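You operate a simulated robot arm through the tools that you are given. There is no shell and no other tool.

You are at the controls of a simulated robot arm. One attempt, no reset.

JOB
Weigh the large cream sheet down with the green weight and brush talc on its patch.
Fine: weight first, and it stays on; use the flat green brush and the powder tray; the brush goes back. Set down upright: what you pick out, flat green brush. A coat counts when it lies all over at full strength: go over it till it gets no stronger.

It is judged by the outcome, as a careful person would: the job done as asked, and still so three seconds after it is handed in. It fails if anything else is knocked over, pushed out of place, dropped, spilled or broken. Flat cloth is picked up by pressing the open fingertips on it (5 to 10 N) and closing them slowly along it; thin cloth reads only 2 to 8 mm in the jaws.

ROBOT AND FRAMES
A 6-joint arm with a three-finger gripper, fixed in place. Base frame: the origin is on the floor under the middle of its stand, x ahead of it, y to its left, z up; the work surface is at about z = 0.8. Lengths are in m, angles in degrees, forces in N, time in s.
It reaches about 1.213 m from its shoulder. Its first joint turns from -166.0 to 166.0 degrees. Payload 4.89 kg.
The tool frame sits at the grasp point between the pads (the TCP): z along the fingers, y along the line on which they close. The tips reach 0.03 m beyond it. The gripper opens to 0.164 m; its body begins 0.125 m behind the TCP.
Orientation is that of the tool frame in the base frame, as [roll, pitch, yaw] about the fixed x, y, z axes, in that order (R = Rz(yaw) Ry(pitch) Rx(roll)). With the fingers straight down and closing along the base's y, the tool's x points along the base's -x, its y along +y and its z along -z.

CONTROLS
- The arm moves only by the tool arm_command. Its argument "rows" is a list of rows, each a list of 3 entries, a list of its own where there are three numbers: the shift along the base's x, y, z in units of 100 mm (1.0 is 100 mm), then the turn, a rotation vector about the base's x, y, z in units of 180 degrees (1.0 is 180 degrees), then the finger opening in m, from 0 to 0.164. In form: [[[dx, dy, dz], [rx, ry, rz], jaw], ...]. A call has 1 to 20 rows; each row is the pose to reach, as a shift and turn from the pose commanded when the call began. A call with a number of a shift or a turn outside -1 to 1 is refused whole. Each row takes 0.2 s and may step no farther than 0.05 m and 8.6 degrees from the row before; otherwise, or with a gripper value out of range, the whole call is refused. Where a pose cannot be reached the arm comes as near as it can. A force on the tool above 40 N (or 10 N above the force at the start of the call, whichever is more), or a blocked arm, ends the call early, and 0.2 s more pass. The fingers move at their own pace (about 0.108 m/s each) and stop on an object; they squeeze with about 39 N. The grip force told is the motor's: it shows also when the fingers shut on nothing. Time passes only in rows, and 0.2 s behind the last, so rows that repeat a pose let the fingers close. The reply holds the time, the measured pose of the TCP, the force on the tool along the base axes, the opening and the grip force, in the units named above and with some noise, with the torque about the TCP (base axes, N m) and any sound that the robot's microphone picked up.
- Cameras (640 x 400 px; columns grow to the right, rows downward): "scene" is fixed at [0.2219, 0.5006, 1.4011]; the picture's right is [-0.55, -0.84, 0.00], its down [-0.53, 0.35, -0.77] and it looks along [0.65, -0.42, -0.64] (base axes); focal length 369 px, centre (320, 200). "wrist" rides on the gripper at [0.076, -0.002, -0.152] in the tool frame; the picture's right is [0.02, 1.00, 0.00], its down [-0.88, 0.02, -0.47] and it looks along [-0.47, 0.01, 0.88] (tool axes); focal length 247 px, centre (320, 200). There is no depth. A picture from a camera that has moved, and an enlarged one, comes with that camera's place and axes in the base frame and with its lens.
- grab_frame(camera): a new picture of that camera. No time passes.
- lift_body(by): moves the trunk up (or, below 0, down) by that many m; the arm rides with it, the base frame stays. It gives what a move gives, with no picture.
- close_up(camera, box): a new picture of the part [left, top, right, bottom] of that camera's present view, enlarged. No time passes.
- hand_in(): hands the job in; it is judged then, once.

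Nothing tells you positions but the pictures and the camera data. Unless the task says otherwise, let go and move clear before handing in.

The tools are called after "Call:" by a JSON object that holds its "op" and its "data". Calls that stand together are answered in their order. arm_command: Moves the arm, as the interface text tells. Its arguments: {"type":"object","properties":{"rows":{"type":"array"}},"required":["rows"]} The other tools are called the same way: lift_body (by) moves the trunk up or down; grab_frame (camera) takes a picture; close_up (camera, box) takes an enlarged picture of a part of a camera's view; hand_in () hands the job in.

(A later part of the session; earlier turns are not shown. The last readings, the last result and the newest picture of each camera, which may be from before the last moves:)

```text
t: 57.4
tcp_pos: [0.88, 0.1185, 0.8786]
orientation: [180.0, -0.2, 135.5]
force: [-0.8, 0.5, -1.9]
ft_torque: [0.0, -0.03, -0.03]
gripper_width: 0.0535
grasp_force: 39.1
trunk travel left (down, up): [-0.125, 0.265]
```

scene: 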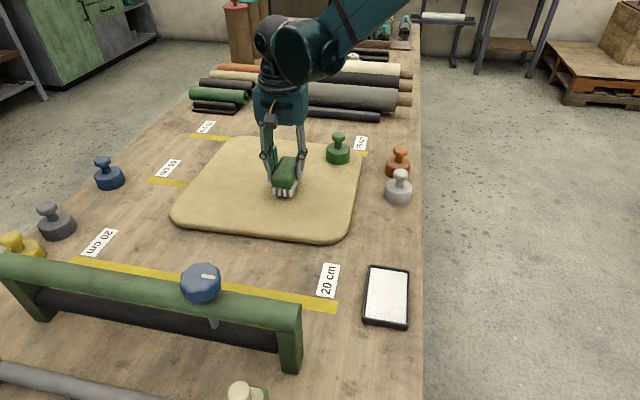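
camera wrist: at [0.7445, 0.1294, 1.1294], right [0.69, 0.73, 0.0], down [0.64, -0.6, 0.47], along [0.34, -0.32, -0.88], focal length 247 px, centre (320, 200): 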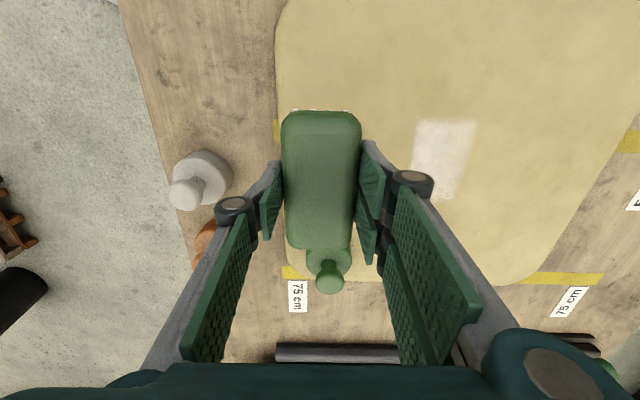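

Call:
{"op": "arm_command", "data": {"rows": [[[0, 0, -0.007], [0, 0, 0], 0.0], [[0, 0, -0.007], [0, 0, 0], 0.0]]}}

Call:
{"op": "arm_command", "data": {"rows": [[[0, 0, -0.005], [0, 0, 0], 0.0], [[0, 0, -0.005], [0, 0, 0], 0.0]]}}

```text
t: 58.0
tcp_pos: [0.8789, 0.1183, 0.8781]
orientation: [179.8, -0.3, 135.5]
force: [2.6, 1.4, 9.5]
ft_torque: [0.19, -0.17, 0.01]
gripper_width: 0.0534
grasp_force: 39.1
trunk travel left (down, up): [-0.125, 0.265]
```

```text
t: 58.6
tcp_pos: [0.8784, 0.1186, 0.8785]
orientation: [180.0, -0.1, 135.3]
force: [6.4, 1.4, 20.8]
ft_torque: [0.26, -0.2, 0.01]
gripper_width: 0.0534
grasp_force: 38.9
trunk travel left (down, up): [-0.125, 0.265]
```

Call:
{"op": "arm_command", "data": {"rows": [[[0, 0, 0.006], [0, 0, 0], 0.0], [[0.14, 0.143, 0.006], [0, 0, 0], 0.0], [[0.28, 0.285, 0.006], [0, 0, 0], 0.0], [[0.42, 0.428, 0.006], [0, 0, 0], 0.0], [[0.56, 0.57, 0.006], [0, 0, 0], 0.0]]}}

Call:
{"op": "close_up", "data": {"camera": "scene", "box": [220, 130, 340, 225]}}

```text
t: 59.8
tcp_pos: [0.9345, 0.1758, 0.8779]
orientation: [180.0, -0.2, 135.6]
force: [-3.7, -4.4, 7.8]
ft_torque: [-0.26, 0.14, -0.01]
gripper_width: 0.0533
grasp_force: 39.6
trunk travel left (down, up): [-0.125, 0.265]
```

```text
4.21 times, centred on (280, 178) of scene
camera zoom: at [0.2219, 0.5006, 1.4011], right [-0.55, -0.84, 0.0], down [-0.53, 0.35, -0.77], along [0.65, -0.42, -0.64], focal length 1552 px, centre (488, 295)
```

zoom: 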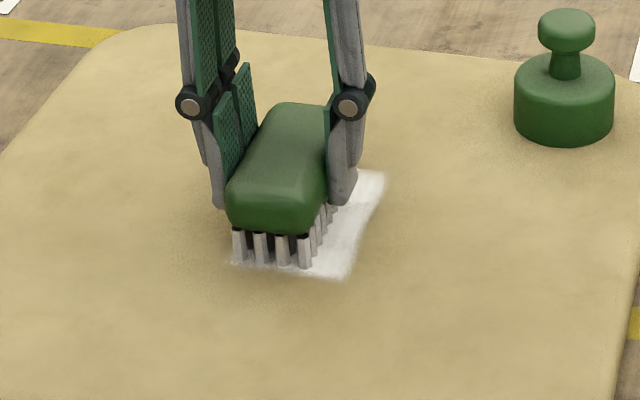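

The coat is clearly cut off along straight lines, so the near-right edges of the patch are confirmed. Continuing the stroke to find the far edge.

Call:
{"op": "arm_command", "data": {"rows": [[[0.14, 0.143, 0.0], [0, 0, 0], 0.0], [[0.28, 0.285, 0.0], [0, 0, 0], 0.0], [[0.42, 0.428, 0.0], [0, 0, 0], 0.0], [[0.56, 0.57, 0.0], [0, 0, 0], 0.0]]}}

Call:
{"op": "close_up", "data": {"camera": "scene", "box": [220, 130, 340, 225]}}

```text
t: 60.8
tcp_pos: [0.9891, 0.2327, 0.8775]
orientation: [179.9, -0.1, 135.5]
force: [-3.9, -4.4, 5.6]
ft_torque: [-0.13, 0.07, -0.04]
gripper_width: 0.0532
grasp_force: 38.9
trunk travel left (down, up): [-0.125, 0.265]
```

```text
4.21 times, centred on (280, 178) of scene
camera zoom: at [0.2219, 0.5006, 1.4011], right [-0.55, -0.84, 0.0], down [-0.53, 0.35, -0.77], along [0.65, -0.42, -0.64], focal length 1552 px, centre (488, 295)
```

zoom: 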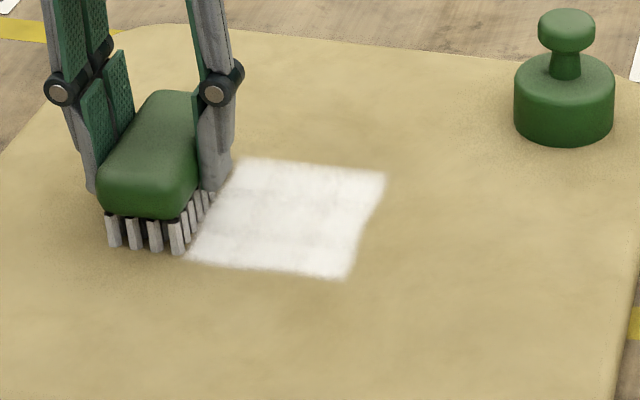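

Call:
{"op": "arm_command", "data": {"rows": [[[0, 0, 0.05], [0, 0, 0], 0.0], [[0, 0, 0.3], [0, 0, 0], 0.0], [[-0.3, -0.2, 0.6], [0, 0, 0], 0.0], [[-0.6, -0.45, 0.8], [0, 0, 0], 0.0], [[-0.9, -0.7, 0.9], [0, 0, 0], 0.0]]}}

Call:
{"op": "arm_command", "data": {"rows": [[[-0.3, -0.3, 0.0], [0, 0, 0], 0.0], [[-0.6, -0.6, 0.0], [0, 0, 0], 0.0], [[-0.9, -0.9, 0.0], [0, 0, 0], 0.0], [[-0.9, -0.9, 0.0], [0, 0, 0], 0.0]]}}

Call:
{"op": "close_up", "data": {"camera": "scene", "box": [220, 130, 340, 225]}}

Call:
{"op": "grab_frame", "data": {"camera": "wrist"}}

Call:
{"op": "grab_frame", "data": {"camera": "scene"}}

```text
t: 62.0
tcp_pos: [0.8993, 0.1623, 0.9677]
orientation: [-179.9, -0.2, 135.6]
force: [1.1, 1.5, -3.0]
ft_torque: [-0.2, 0.18, -0.02]
gripper_width: 0.0531
grasp_force: 39.1
trunk travel left (down, up): [-0.125, 0.265]
```

```text
t: 63.0
tcp_pos: [0.8097, 0.0712, 0.9695]
orientation: [179.9, -0.2, 135.5]
force: [-0.1, 0.5, -0.4]
ft_torque: [-0.01, -0.06, -0.01]
gripper_width: 0.0531
grasp_force: 38.5
trunk travel left (down, up): [-0.125, 0.265]
```

```text
4.21 times, centred on (280, 178) of scene
camera zoom: at [0.2219, 0.5006, 1.4011], right [-0.55, -0.84, 0.0], down [-0.53, 0.35, -0.77], along [0.65, -0.42, -0.64], focal length 1552 px, centre (488, 295)
```

zoom: 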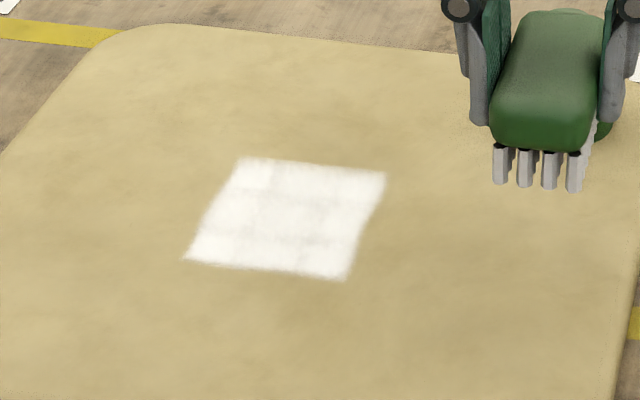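

```text
taken
camera wrist: at [0.7535, 0.1231, 1.1211], right [0.69, 0.73, 0.0], down [0.64, -0.6, 0.47], along [0.34, -0.32, -0.88], focal length 247 px, centre (320, 200)
```

wrist: 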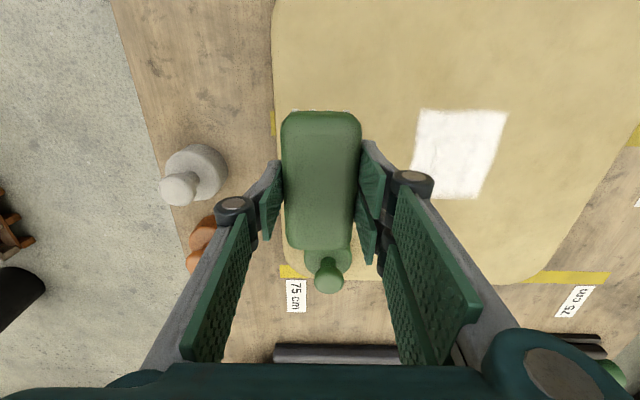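

```text
taken
```

scene: 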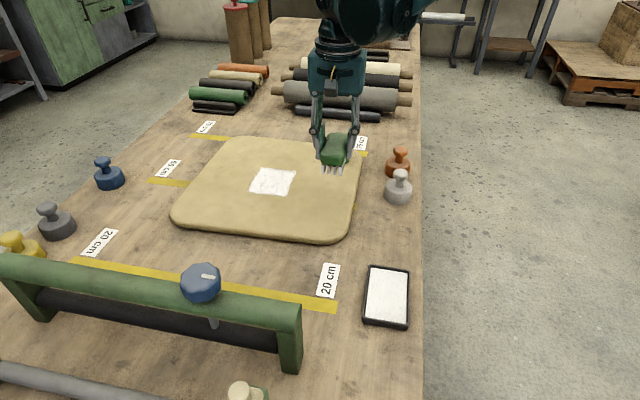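

The patch stands out now: about e 0.49–0.60+, n 0.733–0.833. The coat looks uneven and the bristles are fading, so I'll reload, then go over it and check whether the patch extends farther along the bench.

Call:
{"op": "arm_command", "data": {"rows": [[[-0.4, 0.12, 0.0], [0, 0, 0], 0.0], [[-0.8, 0.24, 0.0], [0, 0, 0], 0.0], [[-1.0, 0.3, 0.0], [0, 0, 0], 0.0]]}}

Call:
{"op": "arm_command", "data": {"rows": [[[-0.4, 0.12, 0.0], [0, 0, 0], 0.0], [[-0.8, 0.24, 0.0], [0, 0, 0], 0.0], [[-1.0, 0.3, 0.0], [0, 0, 0], 0.0]]}}

Call:
{"op": "arm_command", "data": {"rows": [[[-0.4, 0.12, 0.0], [0, 0, 0], 0.0], [[-0.8, 0.24, 0.0], [0, 0, 0], 0.0], [[-0.985, 0.265, 0.0], [0, 0, 0], 0.0], [[-0.985, 0.265, -0.45], [0, 0, 0], 0.0], [[-0.985, 0.265, -0.8], [0, 0, 0], 0.0], [[-0.985, 0.265, -0.9], [0, 0, 0], 0.0], [[-0.985, 0.265, -0.9], [0, 0, 0], 0.0]]}}

Call:
{"op": "close_up", "data": {"camera": "scene", "box": [330, 200, 450, 350]}}

Call:
{"op": "close_up", "data": {"camera": "scene", "box": [230, 150, 330, 215]}}

```text
t: 63.8
tcp_pos: [0.7116, 0.1017, 0.9681]
orientation: [180.0, -0.1, 135.5]
force: [0.3, 0.7, -1.9]
ft_torque: [0.0, 0.15, 0.0]
gripper_width: 0.0534
grasp_force: 39.2
trunk travel left (down, up): [-0.125, 0.265]
```

```text
t: 64.6
tcp_pos: [0.6123, 0.1324, 0.9665]
orientation: [180.0, -0.2, 135.4]
force: [0.9, 0.0, -1.6]
ft_torque: [0.05, 0.19, -0.01]
gripper_width: 0.0533
grasp_force: 38.7
trunk travel left (down, up): [-0.125, 0.265]
```

```text
t: 66.2
tcp_pos: [0.5134, 0.158, 0.8776]
orientation: [-180.0, -0.2, 135.5]
force: [-0.5, 0.1, -2.2]
ft_torque: [0.0, 0.08, -0.05]
gripper_width: 0.0536
grasp_force: 38.6
trunk travel left (down, up): [-0.125, 0.265]
```

```text
2.67 times, centred on (390, 275) of scene
camera zoom: at [0.2219, 0.5006, 1.4011], right [-0.55, -0.84, 0.0], down [-0.53, 0.35, -0.77], along [0.65, -0.42, -0.64], focal length 983 px, centre (133, 0)
```

zoom: 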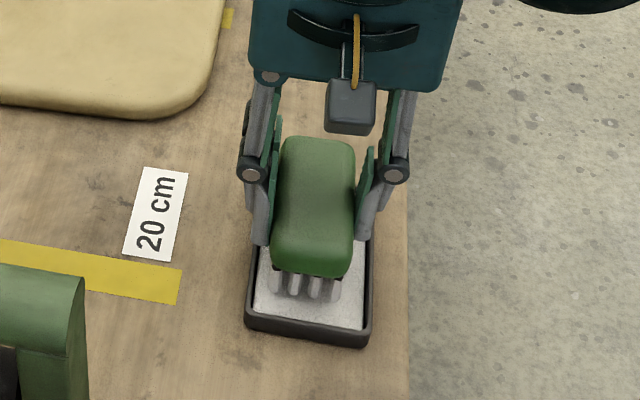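

```text
6.15 times, centred on (280, 182) of scene
camera zoom: at [0.2219, 0.5006, 1.4011], right [-0.55, -0.84, 0.0], down [-0.53, 0.35, -0.77], along [0.65, -0.42, -0.64], focal length 2269 px, centre (566, 308)
```

zoom: 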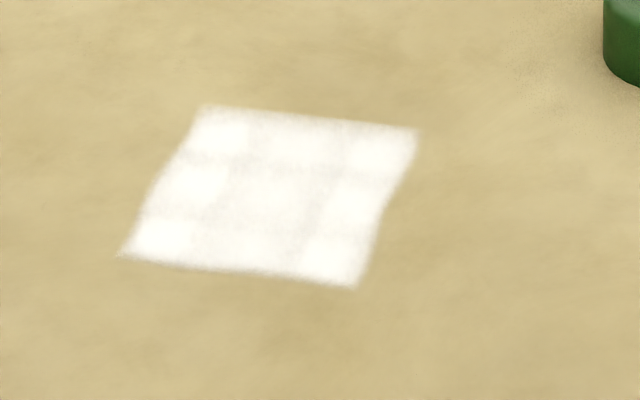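

Call:
{"op": "arm_command", "data": {"rows": [[[-0.02, 0, -0.03], [0, 0, 0], 0.0], [[-0.02, 0, -0.045], [0, 0, 0], 0.0], [[-0.02, 0, -0.05], [0, 0, 0], 0.0]]}}

Call:
{"op": "arm_command", "data": {"rows": [[[0, 0, -0.01], [0, 0, 0], 0.0], [[0, 0, -0.01], [0, 0, 0], 0.0]]}}

```text
t: 67.0
tcp_pos: [0.5108, 0.1574, 0.873]
orientation: [179.9, -0.2, 135.5]
force: [0.1, -0.1, -1.6]
ft_torque: [0.02, -0.02, 0.02]
gripper_width: 0.0534
grasp_force: 38.7
trunk travel left (down, up): [-0.125, 0.265]
```

```text
t: 67.6
tcp_pos: [0.5117, 0.1585, 0.8717]
orientation: [-180.0, -0.2, 135.4]
force: [0.7, -0.7, -1.5]
ft_torque: [-0.01, -0.01, 0.0]
gripper_width: 0.0531
grasp_force: 38.8
trunk travel left (down, up): [-0.125, 0.265]
```

Call:
{"op": "arm_command", "data": {"rows": [[[0, 0, -0.01], [0, 0, 0], 0.0], [[0, 0, -0.01], [0, 0, 0], 0.0]]}}

Call:
{"op": "arm_command", "data": {"rows": [[[0, 0, -0.007], [0, 0, 0], 0.0], [[0, 0, -0.007], [0, 0, 0], 0.0]]}}

```text
t: 68.2
tcp_pos: [0.5117, 0.1584, 0.8712]
orientation: [180.0, -0.2, 135.5]
force: [0.5, -0.4, -1.2]
ft_torque: [-0.02, 0.0, 0.02]
gripper_width: 0.0531
grasp_force: 39.1
trunk travel left (down, up): [-0.125, 0.265]
```

```text
t: 68.8
tcp_pos: [0.5101, 0.1573, 0.8696]
orientation: [180.0, -0.2, 135.5]
force: [-0.5, 0.8, -1.1]
ft_torque: [0.0, 0.01, 0.04]
gripper_width: 0.0532
grasp_force: 39.2
trunk travel left (down, up): [-0.125, 0.265]
```

Call:
{"op": "arm_command", "data": {"rows": [[[0, 0, -0.007], [0, 0, 0], 0.0], [[0, 0, -0.007], [0, 0, 0], 0.0]]}}

Call:
{"op": "arm_command", "data": {"rows": [[[0, 0, -0.006], [0, 0, 0], 0.0], [[0, 0, -0.006], [0, 0, 0], 0.0]]}}

Call:
{"op": "close_up", "data": {"camera": "scene", "box": [330, 200, 450, 350]}}

```text
t: 69.4
tcp_pos: [0.5096, 0.1575, 0.8701]
orientation: [-180.0, -0.3, 135.5]
force: [-0.9, -0.6, -1.9]
ft_torque: [0.02, -0.03, -0.01]
gripper_width: 0.0534
grasp_force: 39.4
trunk travel left (down, up): [-0.125, 0.265]
```

```text
t: 70.0
tcp_pos: [0.5108, 0.1582, 0.8694]
orientation: [179.9, -0.2, 135.5]
force: [1.3, -1.1, 5.4]
ft_torque: [0.01, -0.09, -0.01]
gripper_width: 0.0533
grasp_force: 39.2
trunk travel left (down, up): [-0.125, 0.265]
```

```text
2.67 times, centred on (390, 275) of scene
camera zoom: at [0.2219, 0.5006, 1.4011], right [-0.55, -0.84, 0.0], down [-0.53, 0.35, -0.77], along [0.65, -0.42, -0.64], focal length 983 px, centre (133, 0)
```

zoom: 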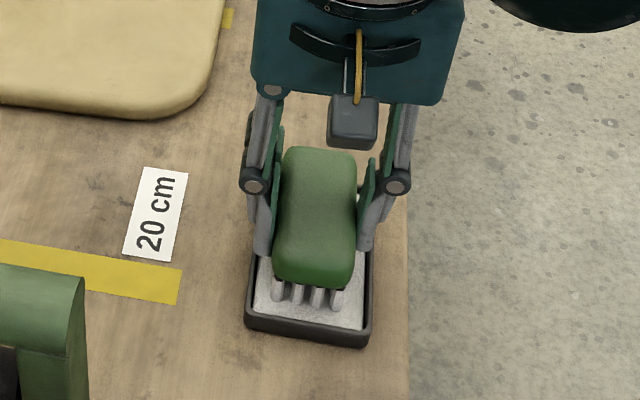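

Call:
{"op": "arm_command", "data": {"rows": [[[0.025, -0.025, 0], [0, 0, 0], 0.0], [[0, 0, 0], [0, 0, 0], 0.0], [[-0.025, 0.025, 0], [0, 0, 0], 0.0], [[0.0, 0.0, 0], [0, 0, 0], 0.0], [[0.0, 0.0, 0.03], [0, 0, 0], 0.0]]}}

Call:
{"op": "arm_command", "data": {"rows": [[[0, 0, 0.15], [0, 0, 0], 0.0], [[0, 0, 0.4], [0, 0, 0], 0.0], [[0, 0, 0.8], [0, 0, 0], 0.0], [[0, 0, 0.8], [0, 0, 0], 0.0]]}}

Call:
{"op": "close_up", "data": {"camera": "scene", "box": [330, 180, 450, 350]}}

```text
t: 71.2
tcp_pos: [0.5107, 0.1567, 0.8725]
orientation: [-180.0, -0.2, 135.5]
force: [0.5, -0.9, -1.2]
ft_torque: [-0.02, 0.01, 0.0]
gripper_width: 0.0532
grasp_force: 39.0
trunk travel left (down, up): [-0.125, 0.265]
```

```text
t: 72.2
tcp_pos: [0.5103, 0.1595, 0.9531]
orientation: [-179.9, -0.2, 135.5]
force: [0.4, -0.7, -1.8]
ft_torque: [-0.03, 0.04, -0.02]
gripper_width: 0.0533
grasp_force: 39.0
trunk travel left (down, up): [-0.125, 0.265]
```

```text
2.35 times, centred on (390, 265) of scene
camera zoom: at [0.2219, 0.5006, 1.4011], right [-0.55, -0.84, 0.0], down [-0.53, 0.35, -0.77], along [0.65, -0.42, -0.64], focal length 868 px, centre (155, 47)
```

zoom: 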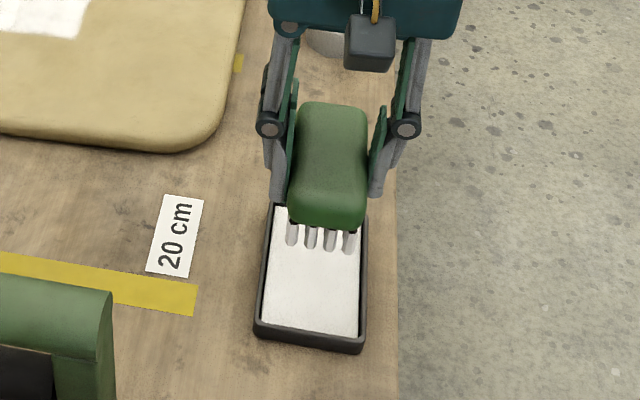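

The bristles are white again. Going back over the patch, starting farther along the bench (e = 0.60) to test the far edge.

Call:
{"op": "arm_command", "data": {"rows": [[[0.4, -0.06, 0.1], [0, 0, 0], 0.0], [[0.8, -0.12, 0.2], [0, 0, 0], 0.0], [[1.0, -0.15, 0.2], [0, 0, 0], 0.0]]}}

Call:
{"op": "arm_command", "data": {"rows": [[[0.4, -0.06, 0], [0, 0, 0], 0.0], [[0.8, -0.12, 0], [0, 0, 0], 0.0], [[1.0, -0.15, 0], [0, 0, 0], 0.0]]}}

Call:
{"op": "arm_command", "data": {"rows": [[[0.4, -0.06, 0], [0, 0, 0], 0.0], [[0.8, -0.12, 0], [0, 0, 0], 0.0], [[1.0, -0.15, 0], [0, 0, 0], 0.0]]}}

Call:
{"op": "arm_command", "data": {"rows": [[[0.4, -0.06, 0], [0, 0, 0], 0.0], [[0.8, -0.12, 0], [0, 0, 0], 0.0], [[1.0, -0.15, 0], [0, 0, 0], 0.0], [[1.0, -0.15, 0], [0, 0, 0], 0.0]]}}

```text
t: 73.0
tcp_pos: [0.6109, 0.143, 0.9722]
orientation: [179.9, -0.1, 135.5]
force: [-1.6, 0.7, -0.7]
ft_torque: [0.0, -0.15, 0.0]
gripper_width: 0.0533
grasp_force: 38.9
trunk travel left (down, up): [-0.125, 0.265]
```

```text
t: 73.8
tcp_pos: [0.7099, 0.1272, 0.9724]
orientation: [180.0, -0.1, 135.5]
force: [-0.7, -0.4, -0.8]
ft_torque: [0.0, -0.18, 0.0]
gripper_width: 0.0533
grasp_force: 38.5
trunk travel left (down, up): [-0.125, 0.265]
```

```text
t: 74.6
tcp_pos: [0.8103, 0.1137, 0.9736]
orientation: [179.9, -0.2, 135.5]
force: [-1.2, 0.2, -0.3]
ft_torque: [-0.04, -0.12, -0.01]
gripper_width: 0.0534
grasp_force: 38.7
trunk travel left (down, up): [-0.125, 0.265]
```

```text
t: 75.6
tcp_pos: [0.9102, 0.0992, 0.9721]
orientation: [180.0, -0.2, 135.5]
force: [0.9, 0.1, -1.9]
ft_torque: [0.02, 0.09, -0.03]
gripper_width: 0.0534
grasp_force: 38.8
trunk travel left (down, up): [-0.125, 0.265]
```

Call:
{"op": "arm_command", "data": {"rows": [[[0.224, -0.06, -0.1], [0, 0, 0], 0.0], [[0.224, -0.06, -0.5], [0, 0, 0], 0.0], [[0.224, -0.06, -0.85], [0, 0, 0], 0.0], [[0.224, -0.06, -0.92], [0, 0, 0], 0.0], [[0.224, -0.06, -0.93], [0, 0, 0], 0.0], [[0.224, -0.06, -0.93], [0, 0, 0], 0.0]]}}

Call:
{"op": "arm_command", "data": {"rows": [[[0, 0, -0.005], [0, 0, 0], 0.0], [[0, 0, -0.007], [0, 0, 0], 0.0]]}}

Call:
{"op": "arm_command", "data": {"rows": [[[0, 0, -0.003], [0, 0, 0], 0.0], [[0, 0, -0.005], [0, 0, 0], 0.0]]}}

```text
t: 77.0
tcp_pos: [0.932, 0.0919, 0.8783]
orientation: [180.0, -0.2, 135.5]
force: [-0.4, 0.0, -1.1]
ft_torque: [-0.02, 0.02, 0.02]
gripper_width: 0.0531
grasp_force: 39.2
trunk travel left (down, up): [-0.125, 0.265]
```

```text
t: 77.6
tcp_pos: [0.9329, 0.0916, 0.8795]
orientation: [180.0, -0.1, 135.6]
force: [0.6, -0.2, -1.1]
ft_torque: [-0.01, 0.02, -0.03]
gripper_width: 0.0535
grasp_force: 39.2
trunk travel left (down, up): [-0.125, 0.265]
```

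```text
t: 78.2
tcp_pos: [0.9323, 0.0918, 0.8777]
orientation: [-180.0, -0.3, 135.5]
force: [-1.3, -0.5, 1.5]
ft_torque: [-0.01, -0.02, 0.0]
gripper_width: 0.0533
grasp_force: 39.1
trunk travel left (down, up): [-0.125, 0.265]
```

Call:
{"op": "arm_command", "data": {"rows": [[[0, 0, -0.004], [0, 0, 0], 0.0], [[0.1, 0.102, -0.004], [0, 0, 0], 0.0], [[0.2, 0.204, -0.004], [0, 0, 0], 0.0], [[0.3, 0.306, -0.004], [0, 0, 0], 0.0], [[0.4, 0.407, -0.004], [0, 0, 0], 0.0]]}}

Call:
{"op": "arm_command", "data": {"rows": [[[0.1, 0.102, 0], [0, 0, 0], 0.0], [[0.2, 0.204, 0], [0, 0, 0], 0.0], [[0.3, 0.306, 0], [0, 0, 0], 0.0], [[0.4, 0.407, 0], [0, 0, 0], 0.0], [[0.5, 0.509, 0], [0, 0, 0], 0.0]]}}

Call:
{"op": "close_up", "data": {"camera": "scene", "box": [220, 130, 340, 225]}}

```text
t: 79.4
tcp_pos: [0.973, 0.1339, 0.8783]
orientation: [179.9, -0.2, 135.5]
force: [-5.1, -4.2, 7.5]
ft_torque: [-0.22, 0.2, 0.01]
gripper_width: 0.0534
grasp_force: 39.3
trunk travel left (down, up): [-0.125, 0.265]
```

```text
t: 80.6
tcp_pos: [1.0221, 0.1829, 0.8775]
orientation: [179.9, -0.2, 135.4]
force: [-6.4, -6.7, 10.5]
ft_torque: [-0.22, 0.29, 0.01]
gripper_width: 0.0535
grasp_force: 39.1
trunk travel left (down, up): [-0.125, 0.265]
```

```text
4.21 times, centred on (280, 178) of scene
camera zoom: at [0.2219, 0.5006, 1.4011], right [-0.55, -0.84, 0.0], down [-0.53, 0.35, -0.77], along [0.65, -0.42, -0.64], focal length 1552 px, centre (488, 295)
```

zoom: 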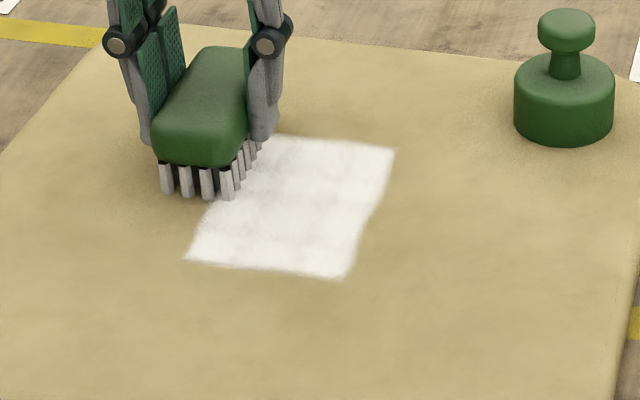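

The patch extends farther: its far edge is now cut at e ≈ 0.62. So it is about e 0.485–0.62, n 0.735–0.835. Stroking back along the same lane.

Call:
{"op": "arm_command", "data": {"rows": [[[-0.13, -0.132, 0.0], [0, 0, 0], 0.0], [[-0.26, -0.265, 0.0], [0, 0, 0], 0.0], [[-0.39, -0.397, 0.0], [0, 0, 0], 0.0], [[-0.52, -0.529, 0.0], [0, 0, 0], 0.0], [[-0.65, -0.661, 0.0], [0, 0, 0], 0.0], [[-0.78, -0.794, 0.0], [0, 0, 0], 0.0], [[-0.89, -0.906, 0.0], [0, 0, 0], 0.0]]}}

Call:
{"op": "close_up", "data": {"camera": "scene", "box": [220, 130, 340, 225]}}

```text
t: 82.2
tcp_pos: [0.934, 0.0938, 0.8767]
orientation: [-180.0, -0.2, 135.5]
force: [9.1, 11.1, 26.4]
ft_torque: [0.54, -0.43, 0.05]
gripper_width: 0.0533
grasp_force: 38.8
trunk travel left (down, up): [-0.125, 0.265]
```

```text
4.21 times, centred on (280, 178) of scene
camera zoom: at [0.2219, 0.5006, 1.4011], right [-0.55, -0.84, 0.0], down [-0.53, 0.35, -0.77], along [0.65, -0.42, -0.64], focal length 1552 px, centre (488, 295)
```

zoom: 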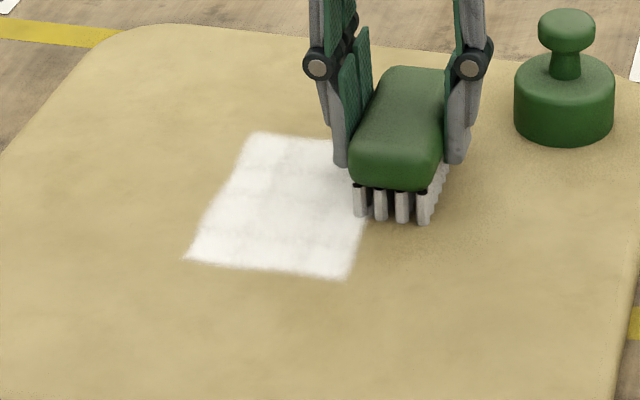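

Call:
{"op": "arm_command", "data": {"rows": [[[0, 0, 0.05], [0, 0, 0], 0.0], [[-0.256, 0.242, 0.05], [0, 0, 0], 0.0], [[-0.513, 0.483, 0.05], [0, 0, 0], 0.0], [[-0.513, 0.483, 0.01], [0, 0, 0], 0.0], [[-0.513, 0.483, 0.007], [0, 0, 0], 0.0]]}}

```text
t: 83.4
tcp_pos: [0.8822, 0.1413, 0.8769]
orientation: [180.0, -0.2, 135.5]
force: [-1.1, 0.6, 1.1]
ft_torque: [-0.05, 0.01, -0.03]
gripper_width: 0.0533
grasp_force: 38.7
trunk travel left (down, up): [-0.125, 0.265]
```

Call:
{"op": "arm_command", "data": {"rows": [[[0, 0, -0.004], [0, 0, 0], 0.0], [[0.1, 0.102, -0.004], [0, 0, 0], 0.0], [[0.2, 0.204, -0.004], [0, 0, 0], 0.0], [[0.3, 0.306, -0.004], [0, 0, 0], 0.0], [[0.4, 0.407, -0.004], [0, 0, 0], 0.0], [[0.5, 0.509, -0.004], [0, 0, 0], 0.0], [[0.6, 0.611, -0.004], [0, 0, 0], 0.0], [[0.7, 0.713, -0.004], [0, 0, 0], 0.0], [[0.8, 0.814, -0.004], [0, 0, 0], 0.0], [[0.9, 0.916, -0.004], [0, 0, 0], 0.0]]}}

Call:
{"op": "close_up", "data": {"camera": "scene", "box": [220, 130, 340, 225]}}

```text
t: 85.6
tcp_pos: [0.9722, 0.2325, 0.8771]
orientation: [-180.0, -0.1, 135.5]
force: [-3.6, -3.3, 4.3]
ft_torque: [-0.25, 0.15, -0.04]
gripper_width: 0.0531
grasp_force: 38.9
trunk travel left (down, up): [-0.125, 0.265]
```

```text
4.21 times, centred on (280, 178) of scene
camera zoom: at [0.2219, 0.5006, 1.4011], right [-0.55, -0.84, 0.0], down [-0.53, 0.35, -0.77], along [0.65, -0.42, -0.64], focal length 1552 px, centre (488, 295)
```

zoom: 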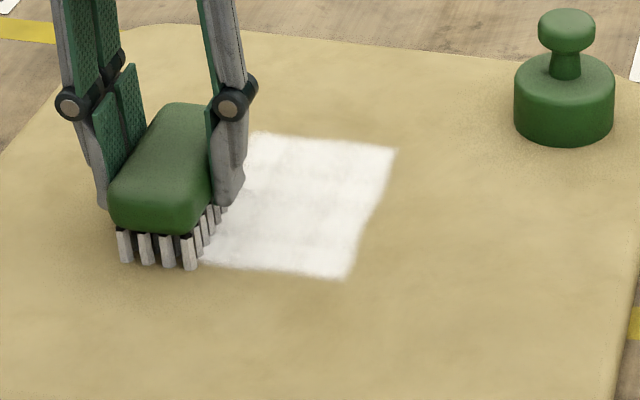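

Call:
{"op": "arm_command", "data": {"rows": [[[-0.1, -0.102, 0.001], [0, 0, 0], 0.0], [[-0.2, -0.204, 0.002], [0, 0, 0], 0.0], [[-0.3, -0.306, 0.003], [0, 0, 0], 0.0], [[-0.4, -0.407, 0.003], [0, 0, 0], 0.0], [[-0.5, -0.509, 0.004], [0, 0, 0], 0.0], [[-0.6, -0.611, 0.004], [0, 0, 0], 0.0], [[-0.7, -0.713, 0.005], [0, 0, 0], 0.0], [[-0.8, -0.814, 0.005], [0, 0, 0], 0.0], [[-0.9, -0.916, 0.005], [0, 0, 0], 0.0]]}}

Call:
{"op": "close_up", "data": {"camera": "scene", "box": [220, 130, 340, 225]}}

```text
t: 87.6
tcp_pos: [0.8832, 0.1433, 0.8783]
orientation: [-180.0, -0.1, 135.5]
force: [0.1, 0.6, -1.9]
ft_torque: [-0.06, 0.03, 0.0]
gripper_width: 0.0533
grasp_force: 38.7
trunk travel left (down, up): [-0.125, 0.265]
```

```text
4.21 times, centred on (280, 178) of scene
camera zoom: at [0.2219, 0.5006, 1.4011], right [-0.55, -0.84, 0.0], down [-0.53, 0.35, -0.77], along [0.65, -0.42, -0.64], focal length 1552 px, centre (488, 295)
```

zoom: 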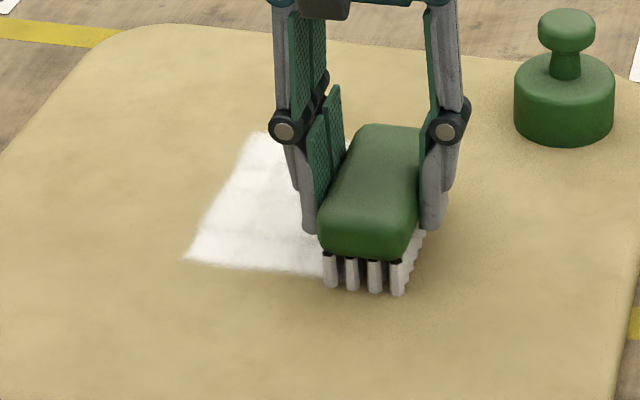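

I'll lift off, inspect the coat unobstructed on the way to the tray, and reload.

Call:
{"op": "arm_command", "data": {"rows": [[[0, 0, 0.3], [0, 0, 0], 0.0], [[-0.2, 0, 0.7], [0, 0, 0], 0.0], [[-0.6, 0, 0.9], [0, 0, 0], 0.0], [[-1.0, 0.05, 0.9], [0, 0, 0], 0.0]]}}

Call:
{"op": "arm_command", "data": {"rows": [[[-0.4, 0.02, 0.0], [0, 0, 0], 0.0], [[-0.8, 0.03, 0.0], [0, 0, 0], 0.0], [[-1.0, 0.04, 0.0], [0, 0, 0], 0.0]]}}

Call:
{"op": "arm_command", "data": {"rows": [[[-0.4, 0.02, 0.0], [0, 0, 0], 0.0], [[-0.8, 0.03, 0.0], [0, 0, 0], 0.0], [[-1.0, 0.04, 0.0], [0, 0, 0], 0.0]]}}

Call:
{"op": "close_up", "data": {"camera": "scene", "box": [230, 145, 330, 210]}}

Call:
{"op": "grab_frame", "data": {"camera": "wrist"}}

```text
t: 88.6
tcp_pos: [0.7843, 0.1468, 0.9695]
orientation: [180.0, -0.3, 135.5]
force: [1.3, -0.5, -3.5]
ft_torque: [-0.01, 0.21, 0.03]
gripper_width: 0.0533
grasp_force: 39.4
trunk travel left (down, up): [-0.125, 0.265]
```

```text
t: 89.4
tcp_pos: [0.6822, 0.1501, 0.9683]
orientation: [-179.9, -0.2, 135.6]
force: [0.1, 0.4, -1.1]
ft_torque: [0.0, 0.14, -0.01]
gripper_width: 0.053
grasp_force: 38.8
trunk travel left (down, up): [-0.125, 0.265]
```

```text
t: 90.2
tcp_pos: [0.5833, 0.1539, 0.9675]
orientation: [-180.0, -0.2, 135.4]
force: [1.9, -0.3, -1.5]
ft_torque: [0.01, 0.16, -0.01]
gripper_width: 0.0534
grasp_force: 39.2
trunk travel left (down, up): [-0.125, 0.265]
```

```text
6.15 times, centred on (280, 178) of scene
camera zoom: at [0.2219, 0.5006, 1.4011], right [-0.55, -0.84, 0.0], down [-0.53, 0.35, -0.77], along [0.65, -0.42, -0.64], focal length 2269 px, centre (566, 338)
```

zoom: 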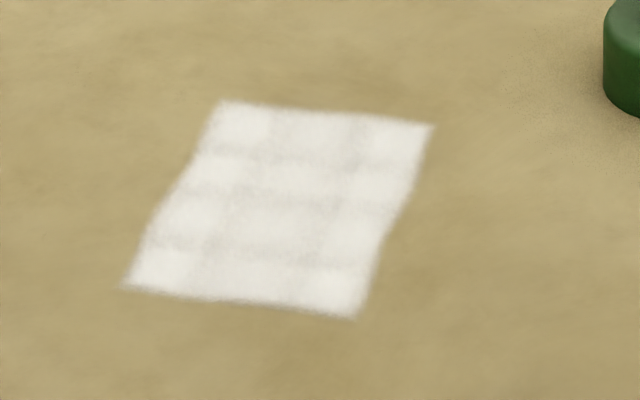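

```text
taken
camera wrist: at [0.5275, 0.2057, 1.1208], right [0.69, 0.73, 0.0], down [0.64, -0.6, 0.47], along [0.34, -0.32, -0.88], focal length 247 px, centre (320, 200)
```

wrist: 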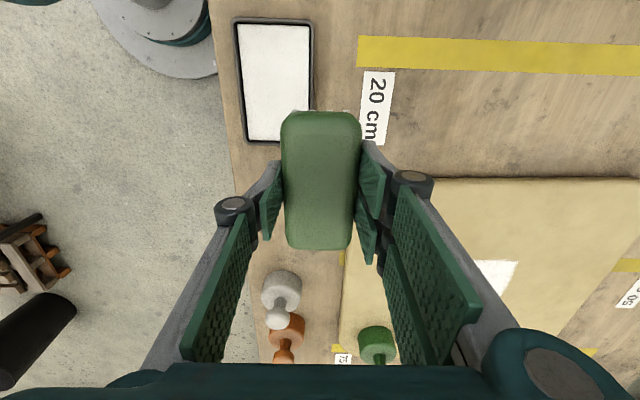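

Call:
{"op": "arm_command", "data": {"rows": [[[-0.36, 0.02, 0.0], [0, 0, 0], 0.0], [[-0.72, 0.04, 0.0], [0, 0, 0], 0.0], [[-0.72, 0.04, -0.4], [0, 0, 0], 0.0], [[-0.72, 0.04, -0.8], [0, 0, 0], 0.0], [[-0.72, 0.04, -0.93], [0, 0, 0], 0.0], [[-0.72, 0.04, -0.965], [0, 0, 0], 0.0], [[-0.72, 0.04, -0.965], [0, 0, 0], 0.0]]}}

Call:
{"op": "arm_command", "data": {"rows": [[[0, 0, -0.007], [0, 0, 0], 0.0], [[0, 0, -0.012], [0, 0, 0], 0.0]]}}

Call:
{"op": "arm_command", "data": {"rows": [[[0, 0, -0.005], [0, 0, 0], 0.0], [[0, 0, -0.007], [0, 0, 0], 0.0]]}}

```text
t: 91.8
tcp_pos: [0.5122, 0.1586, 0.8715]
orientation: [-180.0, -0.2, 135.5]
force: [0.1, 0.0, -1.8]
ft_torque: [0.01, 0.04, -0.01]
gripper_width: 0.0534
grasp_force: 39.2
trunk travel left (down, up): [-0.125, 0.265]
```

```text
t: 92.4
tcp_pos: [0.5102, 0.1592, 0.8711]
orientation: [-180.0, -0.2, 135.5]
force: [0.1, -0.3, -1.3]
ft_torque: [-0.06, 0.04, -0.02]
gripper_width: 0.0535
grasp_force: 38.6
trunk travel left (down, up): [-0.125, 0.265]
```

```text
t: 93.0
tcp_pos: [0.5107, 0.1584, 0.869]
orientation: [180.0, -0.2, 135.5]
force: [0.1, 0.7, -0.8]
ft_torque: [0.05, -0.03, 0.0]
gripper_width: 0.0532
grasp_force: 39.2
trunk travel left (down, up): [-0.125, 0.265]
```

Call:
{"op": "arm_command", "data": {"rows": [[[0, 0, -0.005], [0, 0, 0], 0.0], [[0, 0, -0.007], [0, 0, 0], 0.0]]}}

Call:
{"op": "arm_command", "data": {"rows": [[[0, 0, -0.005], [0, 0, 0], 0.0], [[0, 0, -0.006], [0, 0, 0], 0.0]]}}

```text
t: 93.6
tcp_pos: [0.5098, 0.1585, 0.8686]
orientation: [180.0, -0.2, 135.5]
force: [-0.6, -0.5, -0.5]
ft_torque: [-0.03, -0.04, 0.02]
gripper_width: 0.0535
grasp_force: 38.5
trunk travel left (down, up): [-0.125, 0.265]
```

```text
t: 94.2
tcp_pos: [0.5094, 0.1576, 0.8686]
orientation: [179.9, -0.2, 135.6]
force: [-1.3, 1.9, 10.8]
ft_torque: [0.02, 0.05, 0.01]
gripper_width: 0.0533
grasp_force: 38.6
trunk travel left (down, up): [-0.125, 0.265]
```

Call:
{"op": "arm_command", "data": {"rows": [[[0.025, -0.025, 0.002], [0, 0, 0], 0.0], [[0, 0, 0.002], [0, 0, 0], 0.0], [[-0.025, 0.025, 0.002], [0, 0, 0], 0.0], [[0.0, 0.0, 0.002], [0, 0, 0], 0.0], [[0.0, 0.0, 0.05], [0, 0, 0], 0.0], [[0.0, 0.0, 0.3], [0, 0, 0], 0.0], [[0.0, 0.0, 0.7], [0, 0, 0], 0.0], [[0.0, 0.0, 1.0], [0, 0, 0], 0.0]]}}

Call:
{"op": "arm_command", "data": {"rows": [[[0.4, 0.01, 0], [0, 0, 0], 0.0], [[0.8, 0.03, 0], [0, 0, 0], 0.0], [[1.0, 0.04, 0], [0, 0, 0], 0.0]]}}

Call:
{"op": "arm_command", "data": {"rows": [[[0.4, 0.01, 0], [0, 0, 0], 0.0], [[0.8, 0.03, 0], [0, 0, 0], 0.0], [[1.0, 0.04, 0], [0, 0, 0], 0.0]]}}

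Call:
{"op": "arm_command", "data": {"rows": [[[0.4, 0.01, 0], [0, 0, 0], 0.0], [[0.8, 0.03, 0], [0, 0, 0], 0.0], [[1.0, 0.04, 0], [0, 0, 0], 0.0], [[1.0, 0.04, 0], [0, 0, 0], 0.0]]}}

Call:
{"op": "close_up", "data": {"camera": "scene", "box": [220, 110, 340, 225]}}

```text
t: 96.0
tcp_pos: [0.509, 0.1592, 0.9685]
orientation: [-179.9, -0.3, 135.5]
force: [1.9, 0.9, -0.9]
ft_torque: [-0.03, 0.22, -0.03]
gripper_width: 0.0536
grasp_force: 39.2
trunk travel left (down, up): [-0.125, 0.265]
```

```text
t: 96.8
tcp_pos: [0.6097, 0.1633, 0.9698]
orientation: [179.9, -0.2, 135.6]
force: [-1.6, -0.2, -0.2]
ft_torque: [0.03, -0.13, -0.02]
gripper_width: 0.0533
grasp_force: 39.6
trunk travel left (down, up): [-0.125, 0.265]
```

```text
t: 97.6
tcp_pos: [0.7125, 0.1661, 0.9691]
orientation: [179.9, -0.1, 135.5]
force: [-1.6, -0.3, -0.7]
ft_torque: [0.01, -0.15, 0.03]
gripper_width: 0.0535
grasp_force: 39.1
trunk travel left (down, up): [-0.125, 0.265]
```

```text
t: 98.6
tcp_pos: [0.8114, 0.1699, 0.9685]
orientation: [180.0, -0.3, 135.5]
force: [-0.2, -0.1, -1.7]
ft_torque: [-0.02, 0.08, -0.02]
gripper_width: 0.0534
grasp_force: 38.8
trunk travel left (down, up): [-0.125, 0.265]
```

```text
3.48 times, centred on (280, 168) of scene
camera zoom: at [0.2219, 0.5006, 1.4011], right [-0.55, -0.84, 0.0], down [-0.53, 0.35, -0.77], along [0.65, -0.42, -0.64], focal length 1282 px, centre (459, 313)
```

zoom: 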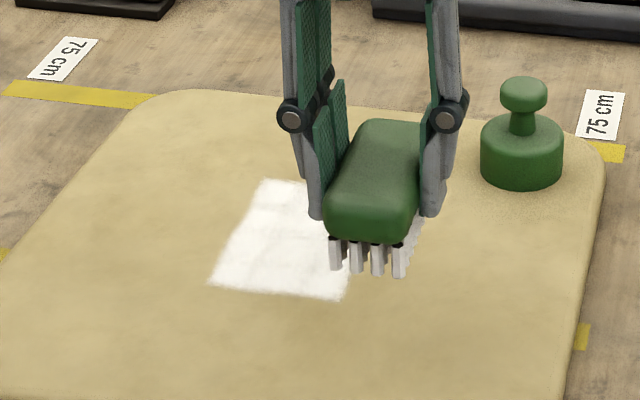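

Call:
{"op": "arm_command", "data": {"rows": [[[0.3, 0, -0.1], [0, 0, 0], 0.0], [[0.427, 0, -0.5], [0, 0, 0], 0.0], [[0.427, 0, -0.8], [0, 0, 0], 0.0], [[0.427, 0, -0.89], [0, 0, 0], 0.0], [[0.427, 0, -0.905], [0, 0, 0], 0.0], [[0.427, 0, -0.905], [0, 0, 0], 0.0]]}}

Call:
{"op": "arm_command", "data": {"rows": [[[0, 0, -0.003], [0, 0, 0], 0.0], [[0, 0, -0.005], [0, 0, 0], 0.0]]}}

```text
t: 100.0
tcp_pos: [0.8541, 0.1706, 0.8781]
orientation: [-180.0, -0.3, 135.5]
force: [-1.7, -0.9, 3.1]
ft_torque: [-0.03, 0.0, -0.03]
gripper_width: 0.0534
grasp_force: 38.7
trunk travel left (down, up): [-0.125, 0.265]
```

```text
t: 100.6
tcp_pos: [0.8529, 0.1699, 0.8775]
orientation: [179.8, -0.3, 135.5]
force: [-2.8, -2.7, 7.3]
ft_torque: [-0.09, 0.1, -0.01]
gripper_width: 0.0531
grasp_force: 39.1
trunk travel left (down, up): [-0.125, 0.265]
```

Call:
{"op": "arm_command", "data": {"rows": [[[0.1, 0.102, 0], [0, 0, 0], 0.0], [[0.2, 0.204, 0], [0, 0, 0], 0.0], [[0.3, 0.306, 0], [0, 0, 0], 0.0], [[0.4, 0.407, 0], [0, 0, 0], 0.0], [[0.5, 0.509, 0], [0, 0, 0], 0.0], [[0.6, 0.611, 0], [0, 0, 0], 0.0], [[0.7, 0.713, 0], [0, 0, 0], 0.0], [[0.8, 0.814, 0], [0, 0, 0], 0.0], [[0.9, 0.916, 0], [0, 0, 0], 0.0]]}}

Call:
{"op": "close_up", "data": {"camera": "scene", "box": [220, 130, 340, 225]}}

```text
t: 102.6
tcp_pos: [0.9442, 0.2615, 0.8781]
orientation: [179.9, -0.2, 135.5]
force: [-6.6, -7.0, 10.7]
ft_torque: [-0.26, 0.28, 0.05]
gripper_width: 0.0532
grasp_force: 39.1
trunk travel left (down, up): [-0.125, 0.265]
```

```text
4.21 times, centred on (280, 178) of scene
camera zoom: at [0.2219, 0.5006, 1.4011], right [-0.55, -0.84, 0.0], down [-0.53, 0.35, -0.77], along [0.65, -0.42, -0.64], focal length 1552 px, centre (488, 295)
```

zoom: 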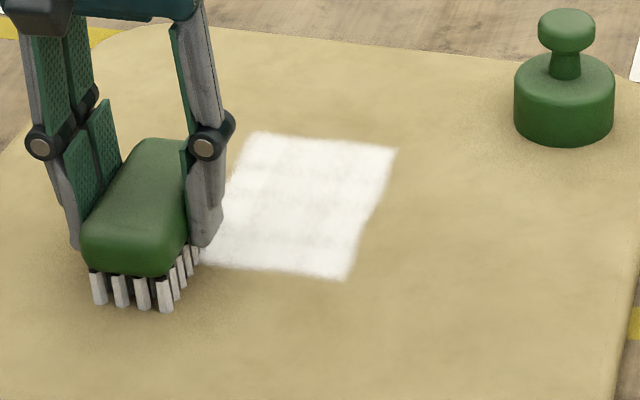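

The near edge didn't grow, so the patch is e 0.485–0.62, n 0.735–0.833. I'm continuing with overlapping back-and-forth passes.

Call:
{"op": "arm_command", "data": {"rows": [[[0.1, -0.1, 0], [0, 0, 0], 0.0], [[0.25, -0.246, 0], [0, 0, 0], 0.0], [[0.15, -0.348, 0.001], [0, 0, 0], 0.0], [[0.05, -0.45, 0.001], [0, 0, 0], 0.0], [[-0.05, -0.552, 0.001], [0, 0, 0], 0.0], [[-0.15, -0.653, 0.001], [0, 0, 0], 0.0]]}}

Call:
{"op": "arm_command", "data": {"rows": [[[-0.1, -0.102, 0.001], [0, 0, 0], 0.0], [[-0.2, -0.204, 0.001], [0, 0, 0], 0.0], [[-0.3, -0.305, 0.001], [0, 0, 0], 0.0], [[-0.4, -0.407, 0.001], [0, 0, 0], 0.0], [[-0.5, -0.509, 0.001], [0, 0, 0], 0.0]]}}

Call:
{"op": "close_up", "data": {"camera": "scene", "box": [220, 130, 340, 225]}}

```text
t: 104.0
tcp_pos: [0.9276, 0.1963, 0.8777]
orientation: [180.0, -0.2, 135.5]
force: [0.8, -1.0, 4.3]
ft_torque: [0.06, -0.09, -0.02]
gripper_width: 0.0534
grasp_force: 39.0
trunk travel left (down, up): [-0.125, 0.265]
```

```text
t: 105.2
tcp_pos: [0.8792, 0.1466, 0.8788]
orientation: [-180.0, -0.1, 135.5]
force: [-1.8, 0.7, 1.5]
ft_torque: [-0.04, -0.01, -0.01]
gripper_width: 0.0534
grasp_force: 39.1
trunk travel left (down, up): [-0.125, 0.265]
```

```text
4.21 times, centred on (280, 178) of scene
camera zoom: at [0.2219, 0.5006, 1.4011], right [-0.55, -0.84, 0.0], down [-0.53, 0.35, -0.77], along [0.65, -0.42, -0.64], focal length 1552 px, centre (488, 295)
```

zoom: 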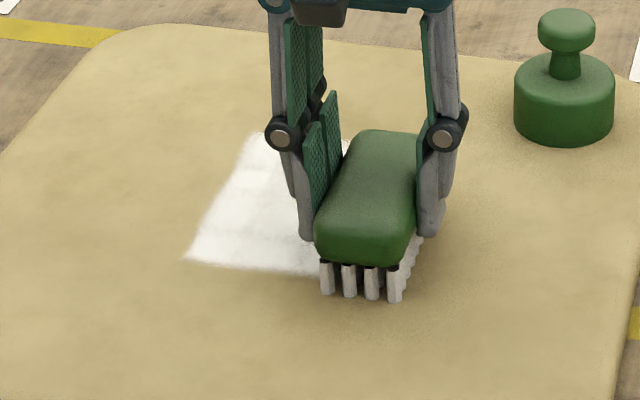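

Call:
{"op": "arm_command", "data": {"rows": [[[0, 0, 0.02], [0, 0, 0], 0.0], [[0.2, -0.195, 0.02], [0, 0, 0], 0.0], [[0.4, -0.39, 0.02], [0, 0, 0], 0.0], [[0.4, -0.39, -0.003], [0, 0, 0], 0.0], [[0.4, -0.39, -0.003], [0, 0, 0], 0.0]]}}

```text
t: 106.4
tcp_pos: [0.9192, 0.107, 0.8786]
orientation: [180.0, -0.2, 135.5]
force: [0.7, -2.1, 3.8]
ft_torque: [0.04, 0.02, 0.02]
gripper_width: 0.0532
grasp_force: 38.5
trunk travel left (down, up): [-0.125, 0.265]
```

Call:
{"op": "arm_command", "data": {"rows": [[[0, 0, -0.003], [0, 0, 0], 0.0], [[0.1, 0.102, -0.003], [0, 0, 0], 0.0], [[0.2, 0.204, -0.003], [0, 0, 0], 0.0], [[0.3, 0.306, -0.003], [0, 0, 0], 0.0], [[0.4, 0.407, -0.003], [0, 0, 0], 0.0], [[0.5, 0.509, -0.003], [0, 0, 0], 0.0], [[0.6, 0.611, -0.003], [0, 0, 0], 0.0], [[0.7, 0.713, -0.003], [0, 0, 0], 0.0], [[0.8, 0.814, -0.003], [0, 0, 0], 0.0], [[0.9, 0.916, -0.003], [0, 0, 0], 0.0]]}}

Call:
{"op": "arm_command", "data": {"rows": [[[0.12, -0.12, 0], [0, 0, 0], 0.0], [[0.2, -0.2, 0], [0, 0, 0], 0.0], [[0.1, -0.302, 0.0], [0, 0, 0], 0.0], [[0.0, -0.404, 0.0], [0, 0, 0], 0.0], [[-0.1, -0.506, 0.001], [0, 0, 0], 0.0], [[-0.2, -0.607, 0.001], [0, 0, 0], 0.0]]}}

Call:
{"op": "close_up", "data": {"camera": "scene", "box": [220, 130, 340, 225]}}

```text
t: 108.6
tcp_pos: [1.007, 0.2005, 0.8765]
orientation: [179.9, -0.2, 135.5]
force: [-5.0, -3.3, 6.3]
ft_torque: [-0.18, 0.13, -0.05]
gripper_width: 0.0534
grasp_force: 39.4
trunk travel left (down, up): [-0.125, 0.265]
```

```text
t: 110.0
tcp_pos: [0.9871, 0.1389, 0.877]
orientation: [-180.0, -0.1, 135.6]
force: [3.4, 3.7, 11.1]
ft_torque: [0.27, -0.32, 0.02]
gripper_width: 0.0533
grasp_force: 38.9
trunk travel left (down, up): [-0.125, 0.265]
```

```text
4.21 times, centred on (280, 178) of scene
camera zoom: at [0.2219, 0.5006, 1.4011], right [-0.55, -0.84, 0.0], down [-0.53, 0.35, -0.77], along [0.65, -0.42, -0.64], focal length 1552 px, centre (488, 295)
```

zoom: 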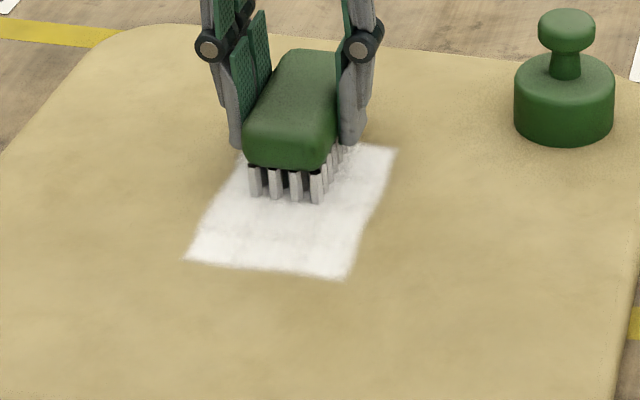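

Call:
{"op": "arm_command", "data": {"rows": [[[-0.1, -0.102, 0.001], [0, 0, 0], 0.0], [[-0.2, -0.204, 0.002], [0, 0, 0], 0.0], [[-0.3, -0.305, 0.003], [0, 0, 0], 0.0], [[-0.4, -0.407, 0.004], [0, 0, 0], 0.0], [[-0.5, -0.509, 0.004], [0, 0, 0], 0.0]]}}

Call:
{"op": "arm_command", "data": {"rows": [[[0, 0, 0.1], [0, 0, 0], 0.0], [[0, 0, 0.4], [0, 0, 0], 0.0], [[-0.3, 0.05, 0.7], [0, 0, 0], 0.0], [[-0.65, 0.1, 0.9], [0, 0, 0], 0.0], [[-1.0, 0.15, 0.9], [0, 0, 0], 0.0]]}}

Call:
{"op": "arm_command", "data": {"rows": [[[-0.4, 0.06, 0.0], [0, 0, 0], 0.0], [[-0.8, 0.12, 0.0], [0, 0, 0], 0.0], [[-1.0, 0.15, 0.0], [0, 0, 0], 0.0]]}}

Call:
{"op": "arm_command", "data": {"rows": [[[-0.4, 0.06, 0.0], [0, 0, 0], 0.0], [[-0.8, 0.12, 0.0], [0, 0, 0], 0.0], [[-1.0, 0.15, 0.0], [0, 0, 0], 0.0]]}}

Call:
{"op": "close_up", "data": {"camera": "scene", "box": [230, 145, 330, 210]}}

Call:
{"op": "grab_frame", "data": {"camera": "scene"}}

```text
t: 111.2
tcp_pos: [0.9388, 0.0858, 0.8767]
orientation: [-180.0, -0.3, 135.5]
force: [1.9, 0.9, 6.4]
ft_torque: [0.12, -0.08, 0.05]
gripper_width: 0.0533
grasp_force: 39.2
trunk travel left (down, up): [-0.125, 0.265]
```

```text
t: 112.4
tcp_pos: [0.8399, 0.1016, 0.9677]
orientation: [-180.0, -0.2, 135.4]
force: [0.6, -0.2, -1.7]
ft_torque: [0.03, 0.17, 0.01]
gripper_width: 0.0535
grasp_force: 39.3
trunk travel left (down, up): [-0.125, 0.265]
```

```text
t: 113.2
tcp_pos: [0.7378, 0.1162, 0.9654]
orientation: [-180.0, -0.2, 135.5]
force: [1.0, -1.0, -2.1]
ft_torque: [0.03, 0.11, 0.03]
gripper_width: 0.0534
grasp_force: 39.0
trunk travel left (down, up): [-0.125, 0.265]
```

```text
t: 114.0
tcp_pos: [0.6387, 0.1315, 0.9658]
orientation: [180.0, -0.2, 135.5]
force: [0.6, -0.7, -1.9]
ft_torque: [0.04, 0.14, 0.02]
gripper_width: 0.0535
grasp_force: 38.7
trunk travel left (down, up): [-0.125, 0.265]
```

```text
6.15 times, centred on (280, 178) of scene
camera zoom: at [0.2219, 0.5006, 1.4011], right [-0.55, -0.84, 0.0], down [-0.53, 0.35, -0.77], along [0.65, -0.42, -0.64], focal length 2269 px, centre (566, 338)
```

zoom: 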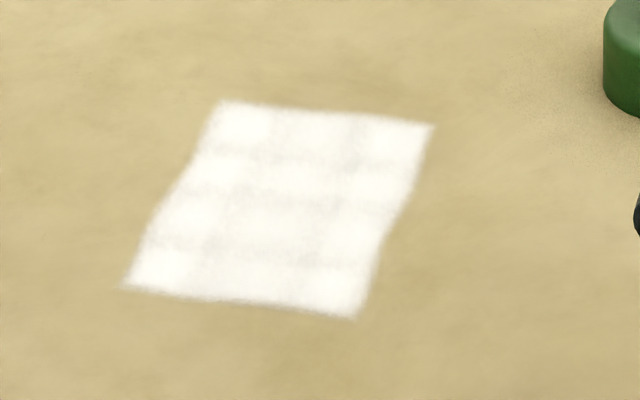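

```text
taken
```

scene: 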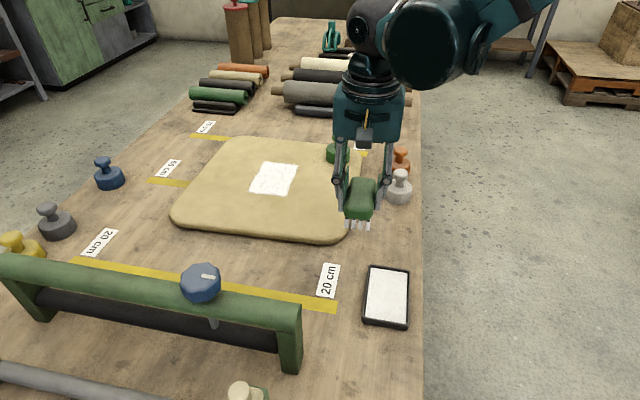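

The whole patch is covered. The middle column looks slightly fainter, so I'll reload and go over it again to see whether it gets any stronger.

Call:
{"op": "arm_command", "data": {"rows": [[[-0.4, 0.08, 0.0], [0, 0, 0], 0.0], [[-0.8, 0.17, 0.0], [0, 0, 0], 0.0], [[-1.0, 0.21, 0.0], [0, 0, 0], 0.0]]}}

Call:
{"op": "arm_command", "data": {"rows": [[[-0.28, 0.055, 0.0], [0, 0, 0], 0.0], [[-0.28, 0.055, -0.4], [0, 0, 0], 0.0], [[-0.28, 0.055, -0.8], [0, 0, 0], 0.0], [[-0.28, 0.055, -0.93], [0, 0, 0], 0.0], [[-0.28, 0.055, -0.95], [0, 0, 0], 0.0], [[-0.28, 0.055, -0.96], [0, 0, 0], 0.0], [[-0.28, 0.055, -0.96], [0, 0, 0], 0.0]]}}

```text
t: 114.8
tcp_pos: [0.538, 0.1529, 0.9678]
orientation: [180.0, -0.2, 135.4]
force: [1.8, -0.5, -1.7]
ft_torque: [0.01, 0.21, 0.0]
gripper_width: 0.0531
grasp_force: 38.7
trunk travel left (down, up): [-0.125, 0.265]
```

```text
t: 116.4
tcp_pos: [0.51, 0.1587, 0.871]
orientation: [180.0, -0.2, 135.5]
force: [-0.7, 1.1, -1.6]
ft_torque: [-0.03, 0.04, 0.0]
gripper_width: 0.0534
grasp_force: 39.2
trunk travel left (down, up): [-0.125, 0.265]
```

Call:
{"op": "arm_command", "data": {"rows": [[[0, 0, -0.01], [0, 0, 0], 0.0], [[0, 0, -0.015], [0, 0, 0], 0.0]]}}

Call:
{"op": "arm_command", "data": {"rows": [[[0, 0, -0.005], [0, 0, 0], 0.0], [[0, 0, -0.007], [0, 0, 0], 0.0]]}}

```text
t: 117.0
tcp_pos: [0.5097, 0.1579, 0.8711]
orientation: [180.0, -0.1, 135.4]
force: [-0.3, 0.2, -0.6]
ft_torque: [0.03, -0.01, -0.01]
gripper_width: 0.0533
grasp_force: 38.9
trunk travel left (down, up): [-0.125, 0.265]
```

```text
t: 117.6
tcp_pos: [0.5101, 0.1566, 0.869]
orientation: [-180.0, -0.3, 135.6]
force: [0.1, -0.5, -1.4]
ft_torque: [0.02, -0.03, -0.02]
gripper_width: 0.0534
grasp_force: 39.2
trunk travel left (down, up): [-0.125, 0.265]
```

Call:
{"op": "arm_command", "data": {"rows": [[[0, 0, -0.005], [0, 0, 0], 0.0], [[0, 0, -0.007], [0, 0, 0], 0.0]]}}

Call:
{"op": "arm_command", "data": {"rows": [[[0, 0, -0.004], [0, 0, 0], 0.0], [[0, 0, -0.005], [0, 0, 0], 0.0]]}}

```text
t: 118.2
tcp_pos: [0.509, 0.1571, 0.8666]
orientation: [180.0, -0.2, 135.5]
force: [-0.1, 0.0, -1.4]
ft_torque: [-0.01, -0.03, 0.02]
gripper_width: 0.0534
grasp_force: 38.7
trunk travel left (down, up): [-0.125, 0.265]
```

```text
t: 118.8
tcp_pos: [0.51, 0.1582, 0.8672]
orientation: [179.8, -0.2, 135.5]
force: [1.3, -1.7, 4.1]
ft_torque: [-0.14, -0.05, 0.03]
gripper_width: 0.0536
grasp_force: 38.4
trunk travel left (down, up): [-0.125, 0.265]
```

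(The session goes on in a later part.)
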